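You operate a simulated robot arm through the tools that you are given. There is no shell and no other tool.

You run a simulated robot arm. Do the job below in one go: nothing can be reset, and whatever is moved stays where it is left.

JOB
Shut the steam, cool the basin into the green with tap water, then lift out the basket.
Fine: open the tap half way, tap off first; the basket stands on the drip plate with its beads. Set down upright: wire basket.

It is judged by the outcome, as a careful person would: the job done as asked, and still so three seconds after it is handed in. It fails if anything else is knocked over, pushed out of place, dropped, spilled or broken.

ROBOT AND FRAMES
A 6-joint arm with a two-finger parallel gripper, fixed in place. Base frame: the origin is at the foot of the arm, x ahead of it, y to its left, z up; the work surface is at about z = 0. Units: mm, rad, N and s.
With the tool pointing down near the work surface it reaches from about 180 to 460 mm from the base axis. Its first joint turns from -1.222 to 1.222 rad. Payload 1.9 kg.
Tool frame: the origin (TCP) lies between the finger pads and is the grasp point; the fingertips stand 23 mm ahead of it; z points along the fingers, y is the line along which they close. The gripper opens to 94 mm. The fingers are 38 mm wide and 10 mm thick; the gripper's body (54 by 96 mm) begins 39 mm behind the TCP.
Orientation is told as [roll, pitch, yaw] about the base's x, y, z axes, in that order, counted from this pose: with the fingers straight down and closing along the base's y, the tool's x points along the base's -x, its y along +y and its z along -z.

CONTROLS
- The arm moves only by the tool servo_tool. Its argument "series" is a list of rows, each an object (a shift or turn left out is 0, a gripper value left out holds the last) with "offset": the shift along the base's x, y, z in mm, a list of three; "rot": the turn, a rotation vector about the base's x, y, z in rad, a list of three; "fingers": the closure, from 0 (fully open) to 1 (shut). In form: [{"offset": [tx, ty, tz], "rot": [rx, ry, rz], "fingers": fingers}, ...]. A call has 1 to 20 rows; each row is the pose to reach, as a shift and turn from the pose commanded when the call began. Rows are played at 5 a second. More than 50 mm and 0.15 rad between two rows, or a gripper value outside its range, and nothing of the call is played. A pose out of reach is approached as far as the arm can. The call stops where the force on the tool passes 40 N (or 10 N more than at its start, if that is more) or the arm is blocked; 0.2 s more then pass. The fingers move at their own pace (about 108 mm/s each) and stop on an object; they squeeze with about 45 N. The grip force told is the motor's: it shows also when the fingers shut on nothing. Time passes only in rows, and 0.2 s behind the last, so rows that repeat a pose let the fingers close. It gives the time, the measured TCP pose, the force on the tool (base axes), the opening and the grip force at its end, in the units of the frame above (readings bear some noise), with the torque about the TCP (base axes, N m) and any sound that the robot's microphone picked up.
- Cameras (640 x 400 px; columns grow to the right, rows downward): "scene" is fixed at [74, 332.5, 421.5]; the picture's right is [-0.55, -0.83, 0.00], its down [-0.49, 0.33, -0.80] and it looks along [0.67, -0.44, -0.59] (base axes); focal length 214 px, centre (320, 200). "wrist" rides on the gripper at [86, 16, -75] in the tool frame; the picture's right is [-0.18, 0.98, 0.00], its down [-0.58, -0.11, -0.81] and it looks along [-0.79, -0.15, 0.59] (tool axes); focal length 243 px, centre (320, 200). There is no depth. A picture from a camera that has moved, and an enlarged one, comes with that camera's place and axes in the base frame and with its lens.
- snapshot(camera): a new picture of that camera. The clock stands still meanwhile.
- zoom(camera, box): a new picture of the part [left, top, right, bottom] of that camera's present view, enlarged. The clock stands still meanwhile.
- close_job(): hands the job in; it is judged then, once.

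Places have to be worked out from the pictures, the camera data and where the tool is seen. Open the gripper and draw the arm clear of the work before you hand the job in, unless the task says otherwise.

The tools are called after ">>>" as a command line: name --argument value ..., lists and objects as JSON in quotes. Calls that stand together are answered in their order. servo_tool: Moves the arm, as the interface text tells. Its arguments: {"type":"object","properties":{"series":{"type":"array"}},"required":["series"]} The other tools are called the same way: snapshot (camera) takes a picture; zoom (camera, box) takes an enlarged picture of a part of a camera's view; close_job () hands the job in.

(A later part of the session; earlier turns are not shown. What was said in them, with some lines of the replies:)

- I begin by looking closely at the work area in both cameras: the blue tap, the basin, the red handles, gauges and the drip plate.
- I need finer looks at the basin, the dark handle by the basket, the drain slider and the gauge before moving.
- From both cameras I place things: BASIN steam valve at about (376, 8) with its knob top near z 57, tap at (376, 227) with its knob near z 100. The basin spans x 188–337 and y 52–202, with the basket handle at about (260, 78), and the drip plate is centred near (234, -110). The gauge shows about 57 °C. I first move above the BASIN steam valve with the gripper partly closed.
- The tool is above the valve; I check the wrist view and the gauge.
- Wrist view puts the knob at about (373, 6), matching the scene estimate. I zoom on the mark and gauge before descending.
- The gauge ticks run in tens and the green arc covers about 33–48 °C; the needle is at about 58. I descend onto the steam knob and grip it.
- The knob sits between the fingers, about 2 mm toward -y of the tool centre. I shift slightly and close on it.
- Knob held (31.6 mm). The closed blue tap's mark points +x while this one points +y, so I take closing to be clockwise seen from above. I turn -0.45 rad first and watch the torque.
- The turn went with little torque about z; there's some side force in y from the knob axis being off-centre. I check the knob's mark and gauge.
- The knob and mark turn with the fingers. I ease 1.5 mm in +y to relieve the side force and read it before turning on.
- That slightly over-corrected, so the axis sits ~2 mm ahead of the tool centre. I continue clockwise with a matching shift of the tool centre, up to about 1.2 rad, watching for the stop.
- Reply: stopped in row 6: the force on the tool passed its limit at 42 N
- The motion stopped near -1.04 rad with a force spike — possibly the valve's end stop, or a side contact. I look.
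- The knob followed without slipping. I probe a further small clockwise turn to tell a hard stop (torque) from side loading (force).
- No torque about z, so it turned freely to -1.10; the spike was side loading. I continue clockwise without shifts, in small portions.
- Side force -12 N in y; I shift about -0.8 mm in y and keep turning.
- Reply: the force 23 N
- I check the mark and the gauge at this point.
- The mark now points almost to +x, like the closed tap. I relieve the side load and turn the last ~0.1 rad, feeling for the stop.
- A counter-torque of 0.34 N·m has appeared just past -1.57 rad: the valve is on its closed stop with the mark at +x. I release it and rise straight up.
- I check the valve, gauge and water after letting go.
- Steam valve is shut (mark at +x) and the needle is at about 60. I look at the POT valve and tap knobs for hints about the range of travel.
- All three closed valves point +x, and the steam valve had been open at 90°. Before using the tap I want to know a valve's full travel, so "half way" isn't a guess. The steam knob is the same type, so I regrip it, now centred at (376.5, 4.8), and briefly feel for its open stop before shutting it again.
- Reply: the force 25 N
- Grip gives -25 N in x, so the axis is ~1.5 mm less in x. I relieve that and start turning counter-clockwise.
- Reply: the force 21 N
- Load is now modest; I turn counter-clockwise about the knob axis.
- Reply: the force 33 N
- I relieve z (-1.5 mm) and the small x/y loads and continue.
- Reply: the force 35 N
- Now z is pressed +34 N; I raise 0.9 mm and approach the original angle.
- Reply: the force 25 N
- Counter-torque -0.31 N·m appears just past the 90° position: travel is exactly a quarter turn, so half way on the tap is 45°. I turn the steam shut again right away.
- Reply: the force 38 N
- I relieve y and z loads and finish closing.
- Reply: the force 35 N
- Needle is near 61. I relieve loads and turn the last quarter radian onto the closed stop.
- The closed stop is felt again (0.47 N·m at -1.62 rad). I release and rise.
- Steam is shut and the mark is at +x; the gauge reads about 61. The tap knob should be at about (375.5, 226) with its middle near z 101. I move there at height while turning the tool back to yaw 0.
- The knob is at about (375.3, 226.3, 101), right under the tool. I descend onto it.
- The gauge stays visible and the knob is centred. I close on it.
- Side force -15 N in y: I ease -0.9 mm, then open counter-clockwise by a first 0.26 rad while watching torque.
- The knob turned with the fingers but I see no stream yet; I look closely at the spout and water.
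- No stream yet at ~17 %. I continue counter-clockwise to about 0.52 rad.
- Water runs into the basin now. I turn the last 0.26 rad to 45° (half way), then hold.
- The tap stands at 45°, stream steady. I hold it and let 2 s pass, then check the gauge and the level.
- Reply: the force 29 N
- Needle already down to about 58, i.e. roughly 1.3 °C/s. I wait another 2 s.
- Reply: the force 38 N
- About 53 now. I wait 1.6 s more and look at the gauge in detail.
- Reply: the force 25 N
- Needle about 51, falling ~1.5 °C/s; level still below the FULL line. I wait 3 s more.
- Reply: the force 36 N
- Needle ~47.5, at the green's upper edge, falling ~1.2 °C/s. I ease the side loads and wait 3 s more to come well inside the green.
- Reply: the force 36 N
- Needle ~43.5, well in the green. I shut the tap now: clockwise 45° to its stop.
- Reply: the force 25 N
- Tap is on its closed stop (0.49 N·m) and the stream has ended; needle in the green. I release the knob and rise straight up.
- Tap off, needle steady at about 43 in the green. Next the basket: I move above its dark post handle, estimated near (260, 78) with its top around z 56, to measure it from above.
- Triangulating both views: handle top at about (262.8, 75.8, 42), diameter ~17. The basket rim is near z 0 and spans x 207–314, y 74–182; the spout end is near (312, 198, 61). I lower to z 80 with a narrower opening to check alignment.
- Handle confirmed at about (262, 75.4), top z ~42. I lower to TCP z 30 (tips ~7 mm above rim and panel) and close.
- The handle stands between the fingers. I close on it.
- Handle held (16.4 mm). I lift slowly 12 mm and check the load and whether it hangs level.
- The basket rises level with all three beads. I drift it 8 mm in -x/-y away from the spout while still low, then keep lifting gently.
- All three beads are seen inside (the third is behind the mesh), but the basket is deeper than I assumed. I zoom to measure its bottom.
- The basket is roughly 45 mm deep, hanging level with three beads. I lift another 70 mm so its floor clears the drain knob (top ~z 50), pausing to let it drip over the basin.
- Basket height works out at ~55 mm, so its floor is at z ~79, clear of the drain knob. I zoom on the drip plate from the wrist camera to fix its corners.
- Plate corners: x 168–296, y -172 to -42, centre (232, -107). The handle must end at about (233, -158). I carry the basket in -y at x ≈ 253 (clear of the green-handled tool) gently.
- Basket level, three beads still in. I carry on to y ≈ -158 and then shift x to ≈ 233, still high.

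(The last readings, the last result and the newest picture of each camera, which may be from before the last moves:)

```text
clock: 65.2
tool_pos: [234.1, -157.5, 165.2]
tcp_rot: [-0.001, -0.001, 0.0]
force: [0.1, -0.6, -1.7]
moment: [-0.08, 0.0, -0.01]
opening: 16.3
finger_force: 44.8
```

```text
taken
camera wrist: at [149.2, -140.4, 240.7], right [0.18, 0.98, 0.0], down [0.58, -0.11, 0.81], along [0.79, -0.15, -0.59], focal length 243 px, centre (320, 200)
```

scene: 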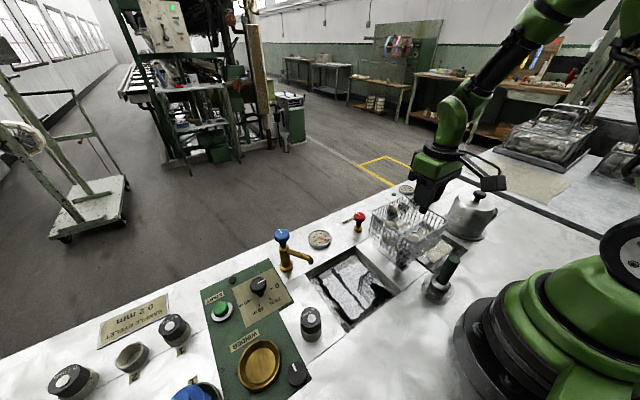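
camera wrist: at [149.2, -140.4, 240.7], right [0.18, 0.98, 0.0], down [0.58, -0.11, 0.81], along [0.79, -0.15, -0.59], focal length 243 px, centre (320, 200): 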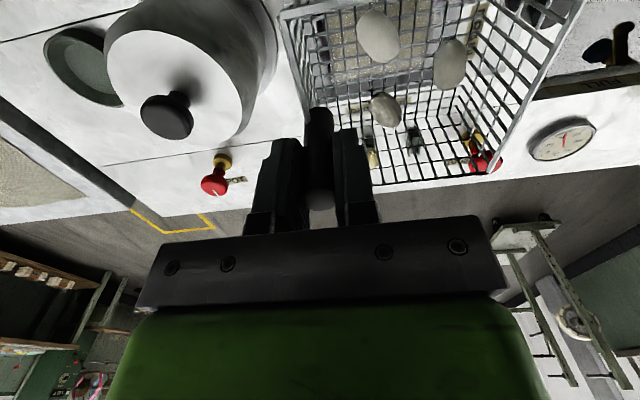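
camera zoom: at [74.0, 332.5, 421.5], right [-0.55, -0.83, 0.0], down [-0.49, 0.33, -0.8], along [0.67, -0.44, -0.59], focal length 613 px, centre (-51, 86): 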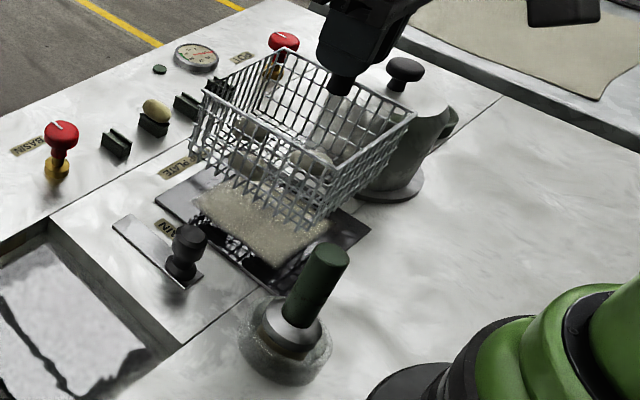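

The basket hangs over the drip plate with ~20 mm to the pot's foot. I lower it 58 mm and check.

>>> servo_tool --series '[{"offset": [0, 0, -3]}, {"offset": [0, 0, -8]}, {"offset": [0, 0, -14]}, {"offset": [0, 0, -21]}, {"offset": [0, 0, -28]}, {"offset": [0, 0, -35]}, {"offset": [0, 0, -42]}, {"offset": [0, 0, -48]}, {"offset": [0, 0, -53]}, {"offset": [0, 0, -56]}, {"offset": [0, 0, -58]}, {"offset": [0, 0, -58]}]'

>>> zoom --camera "scene" --box '[370, 170, 530, 310]'

>>> snapshot --camera "wrist"

```text
clock: 67.8
tool_pos: [236.3, -158.3, 107.6]
tcp_rot: [-0.002, -0.003, 0.0]
force: [-0.7, 2.3, 32.9]
moment: [0.26, -0.06, -0.03]
opening: 16.6
finger_force: 45.3
```

```text
2.86 times, centred on (450, 240) of scene
camera zoom: at [74.0, 332.5, 421.4], right [-0.55, -0.83, 0.0], down [-0.49, 0.33, -0.8], along [0.67, -0.44, -0.59], focal length 613 px, centre (-51, 86)
```

zoom: 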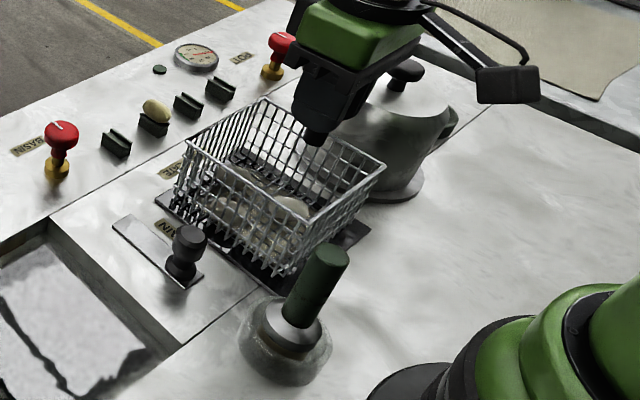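

```text
taken
camera wrist: at [149.7, -140.7, 182.8], right [0.18, 0.98, 0.0], down [0.58, -0.11, 0.81], along [0.79, -0.15, -0.59], focal length 243 px, centre (320, 200)
```

wrist: 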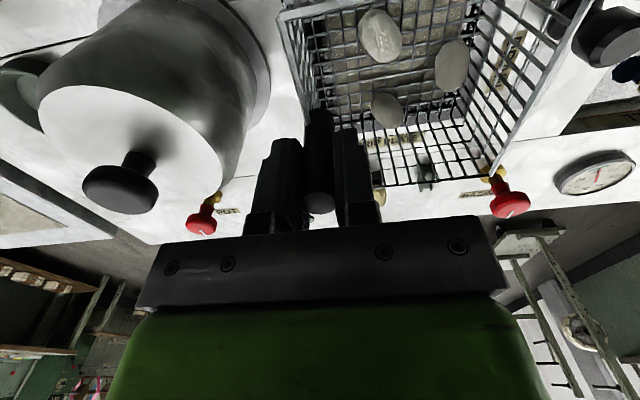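

There is already +33 N up at TCP z 107.6, so something has touched. I look closely at the basket's foot before going on.

>>> zoom --camera "scene" --box '[405, 200, 475, 280]'

>>> zoom --camera "wrist" --box '[270, 0, 540, 200]'

```text
5.00 times, centred on (440, 240) of scene
camera zoom: at [74.0, 332.5, 421.4], right [-0.55, -0.83, 0.0], down [-0.49, 0.33, -0.8], along [0.67, -0.44, -0.59], focal length 1072 px, centre (-280, 0)
```

zoom: 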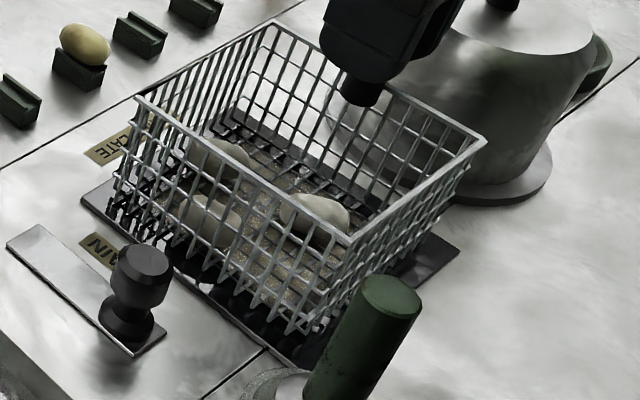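

```text
2.00 times, centred on (405, 100) of wrist
camera zoom: at [149.7, -140.7, 182.8], right [0.18, 0.98, 0.0], down [0.58, -0.11, 0.81], along [0.79, -0.15, -0.59], focal length 485 px, centre (150, 400)
```

zoom: 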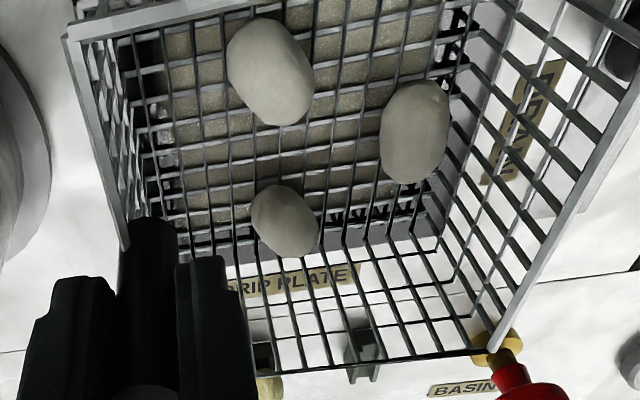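

The mesh floor rests on the plate (a tapered basket about 74 mm tall fits both views), inside the plate's edges. I ease up 0.5 mm to take off the pressing force before releasing.

>>> servo_tool --series '[{"offset": [0, 0, 0.3]}, {"offset": [0, 0, 0.5]}, {"offset": [0, 0, 0.5]}]'

```text
clock: 68.6
tool_pos: [233.6, -157.3, 106.9]
tcp_rot: [0.0, -0.002, -0.001]
force: [4.1, -3.7, 15.6]
moment: [0.12, -1.03, -0.12]
opening: 16.4
finger_force: 45.3
```

Still 16 N with an uneven contact point; I ease another 0.4 mm.

>>> servo_tool --series '[{"offset": [0, 0, 0.3]}, {"offset": [0, 0, 0.4]}, {"offset": [0, 0, 0.4]}]'

```text
clock: 69.4
tool_pos: [233.4, -156.6, 108.5]
tcp_rot: [0.001, 0.002, -0.001]
force: [2.0, 1.5, 1.9]
moment: [-0.01, -0.35, -0.03]
opening: 16.4
finger_force: 44.6
```

Load is near zero now. I open the fingers in small steps.

>>> servo_tool --series '[{"fingers": 0.8}, {"fingers": 0.8}, {"fingers": 0.7}, {"fingers": 0.65}, {"fingers": 0.65}]'

>>> zoom --camera "scene" --box '[390, 180, 500, 290]'

>>> snapshot --camera "wrist"

```text
clock: 70.6
tool_pos: [233.9, -156.6, 107.8]
tcp_rot: [-0.001, 0.0, 0.0]
force: [-0.6, -0.3, -0.2]
moment: [-0.01, -0.01, -0.01]
opening: 32.5
finger_force: 0.1
```

```text
3.64 times, centred on (445, 235) of scene
camera zoom: at [74.0, 332.5, 421.5], right [-0.55, -0.83, 0.0], down [-0.49, 0.33, -0.8], along [0.67, -0.44, -0.59], focal length 780 px, centre (-134, 73)
```

zoom: 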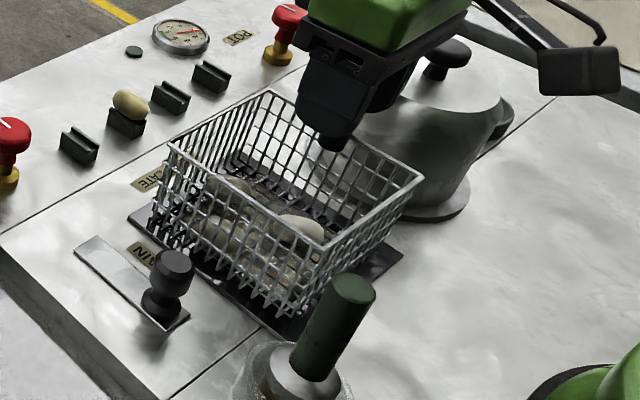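

```text
taken
camera wrist: at [149.3, -140.2, 183.5], right [0.18, 0.98, 0.0], down [0.58, -0.11, 0.81], along [0.79, -0.15, -0.59], focal length 243 px, centre (320, 200)
```

wrist: 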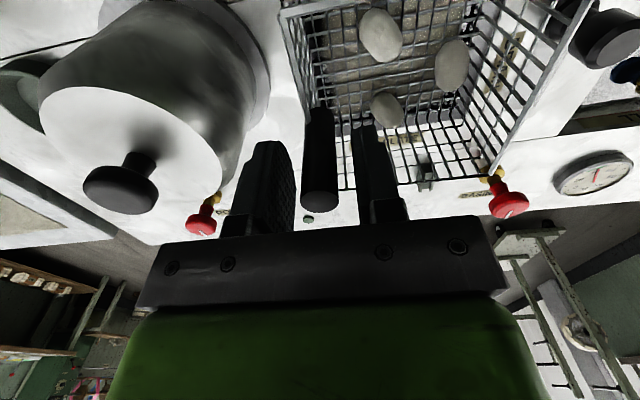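

Basket stands free and upright with the beads. I rise straight up, clear of the handle and pot.

>>> servo_tool --series '[{"offset": [0, 0, 10]}, {"offset": [0, 0, 30]}, {"offset": [0, 0, 60]}, {"offset": [0, 0, 95]}, {"offset": [0, 0, 130]}, {"offset": [0, 0, 160]}, {"offset": [0, 0, 160]}]'

>>> zoom --camera "scene" --box '[390, 180, 500, 290]'

>>> snapshot --camera "wrist"

>>> zoom --camera "scene" --box '[300, 220, 340, 250]'

```text
clock: 72.2
tool_pos: [234.9, -158.1, 268.6]
tcp_rot: [-0.002, -0.001, -0.001]
force: [-0.1, -0.6, -0.6]
moment: [0.02, -0.01, 0.02]
opening: 32.8
finger_force: 0.0
```

```text
3.64 times, centred on (445, 235) of scene
camera zoom: at [74.0, 332.5, 421.5], right [-0.55, -0.83, 0.0], down [-0.49, 0.33, -0.8], along [0.67, -0.44, -0.59], focal length 780 px, centre (-134, 73)
```

zoom: 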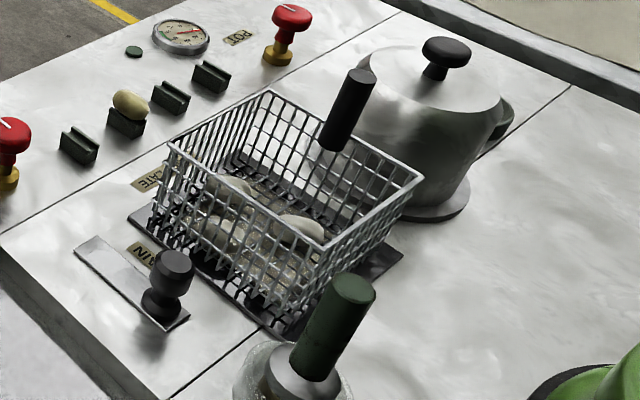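

```text
taken
camera wrist: at [149.3, -140.2, 344.3], right [0.18, 0.98, 0.0], down [0.58, -0.11, 0.81], along [0.79, -0.15, -0.59], focal length 243 px, centre (320, 200)
```

wrist: 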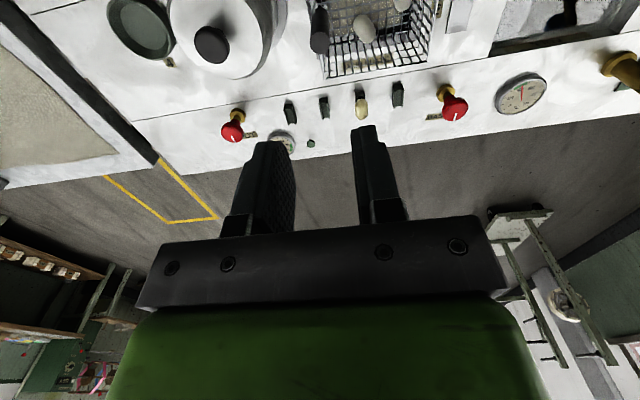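

```text
13.33 times, centred on (320, 235) of scene
camera zoom: at [74.0, 332.5, 421.5], right [-0.55, -0.83, 0.0], down [-0.49, 0.33, -0.8], along [0.67, -0.44, -0.59], focal length 2860 px, centre (320, -267)
```

zoom: 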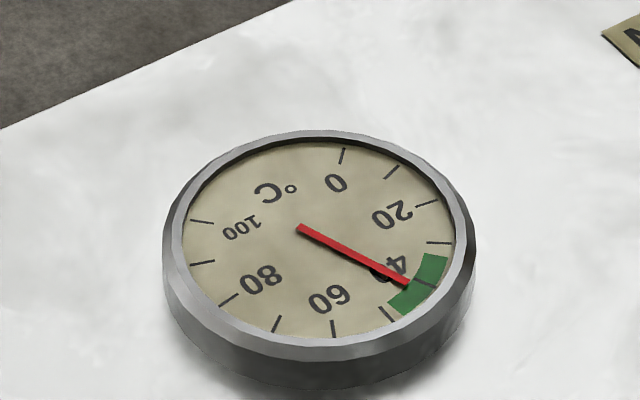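

Basket upright on the drip plate with three beads, gauge steady at ~42.5, valve marks unchanged. I open the gripper fully and draw the arm up and clear.

>>> servo_tool --series '[{"offset": [0, 0, 30], "fingers": 0.3}, {"offset": [0, 10, 60], "fingers": 0.0}, {"offset": [0, 35, 85]}, {"offset": [0, 65, 100]}, {"offset": [0, 95, 100]}, {"offset": [0, 125, 100]}, {"offset": [0, 150, 100]}, {"offset": [0, 165, 100]}, {"offset": [0, 165, 100]}, {"offset": [0, 165, 100]}, {"offset": [0, 165, 100]}, {"offset": [0, 165, 100]}]'

>>> snapshot --camera "scene"

>>> zoom --camera "scene" --box '[265, 180, 445, 320]'

>>> zoom --camera "scene" --box '[380, 170, 500, 290]'

```text
clock: 74.8
tool_pos: [234.8, 8.3, 368.0]
tcp_rot: [-0.002, 0.001, 0.001]
force: [0.4, -0.3, 0.3]
moment: [0.02, 0.02, 0.03]
opening: 94.2
finger_force: 0.1
```

```text
taken
```

scene: 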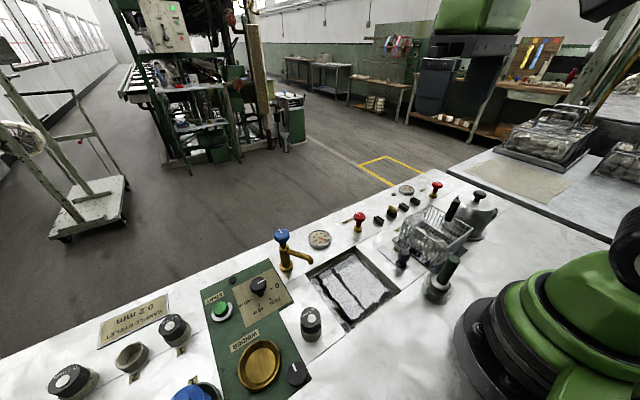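

```text
2.86 times, centred on (355, 250) of scene
camera zoom: at [74.0, 332.5, 421.5], right [-0.55, -0.83, 0.0], down [-0.49, 0.33, -0.8], along [0.67, -0.44, -0.59], focal length 613 px, centre (220, 57)
```

zoom: 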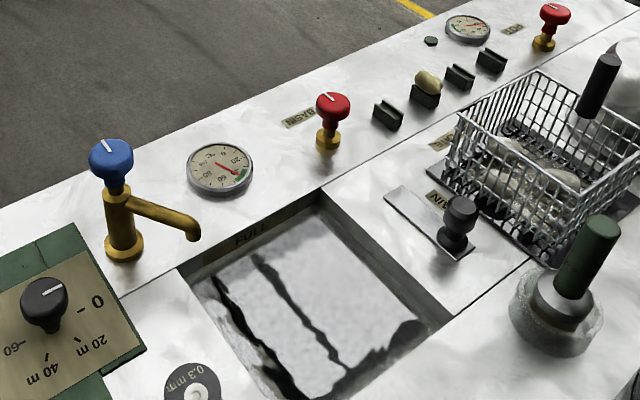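

```text
3.33 times, centred on (440, 230) of scene
camera zoom: at [74.0, 332.5, 421.5], right [-0.55, -0.83, 0.0], down [-0.49, 0.33, -0.8], along [0.67, -0.44, -0.59], focal length 715 px, centre (-80, 100)
```

zoom: 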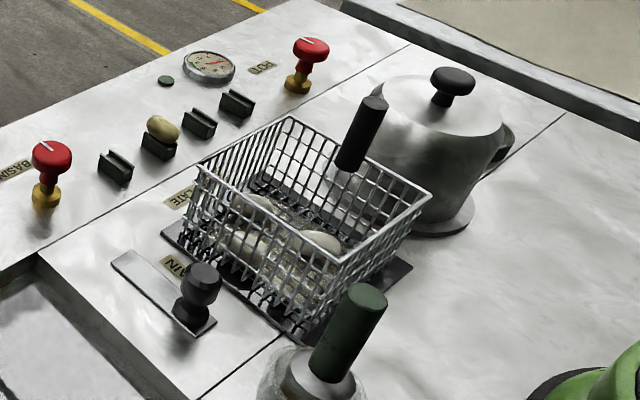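

All is in place. The steam and tap marks are at shut and no water is running. The needle is steady at ~42 in the green, and the basket stands upright on the drip plate with its three beads. The gripper is open and the arm is clear, so I hand the job in.

>>> close_job

```text
The job is handed in.
```

The job is done and handed in. The basin steam is shut, the basin sits in the green, and the basket is on the drip plate.

- **Steam:** the BASIN valve is on its closed stop. After shutting it the first time, I briefly reopened it to feel how far the valves turn. It is a quarter turn, so half way on the tap is 45°. I then shut it again before touching the tap; the basin went from about 58 to 61 °C over this stage.
- **Cooling:** I held the tap at 45° for about 12 s, then closed it onto its stop. The basin dropped from about 61 °C to about 43 °C and read about 42 °C at the last check. The green runs from about 33 to 48 °C. The water stayed below the FULL line.
- **Basket:** with the tap off, I lifted the basket out by its post handle and set it upright on the drip plate, with all three beads inside.

I saw nothing else moved or spilled. The gripper is open and the arm is raised clear.
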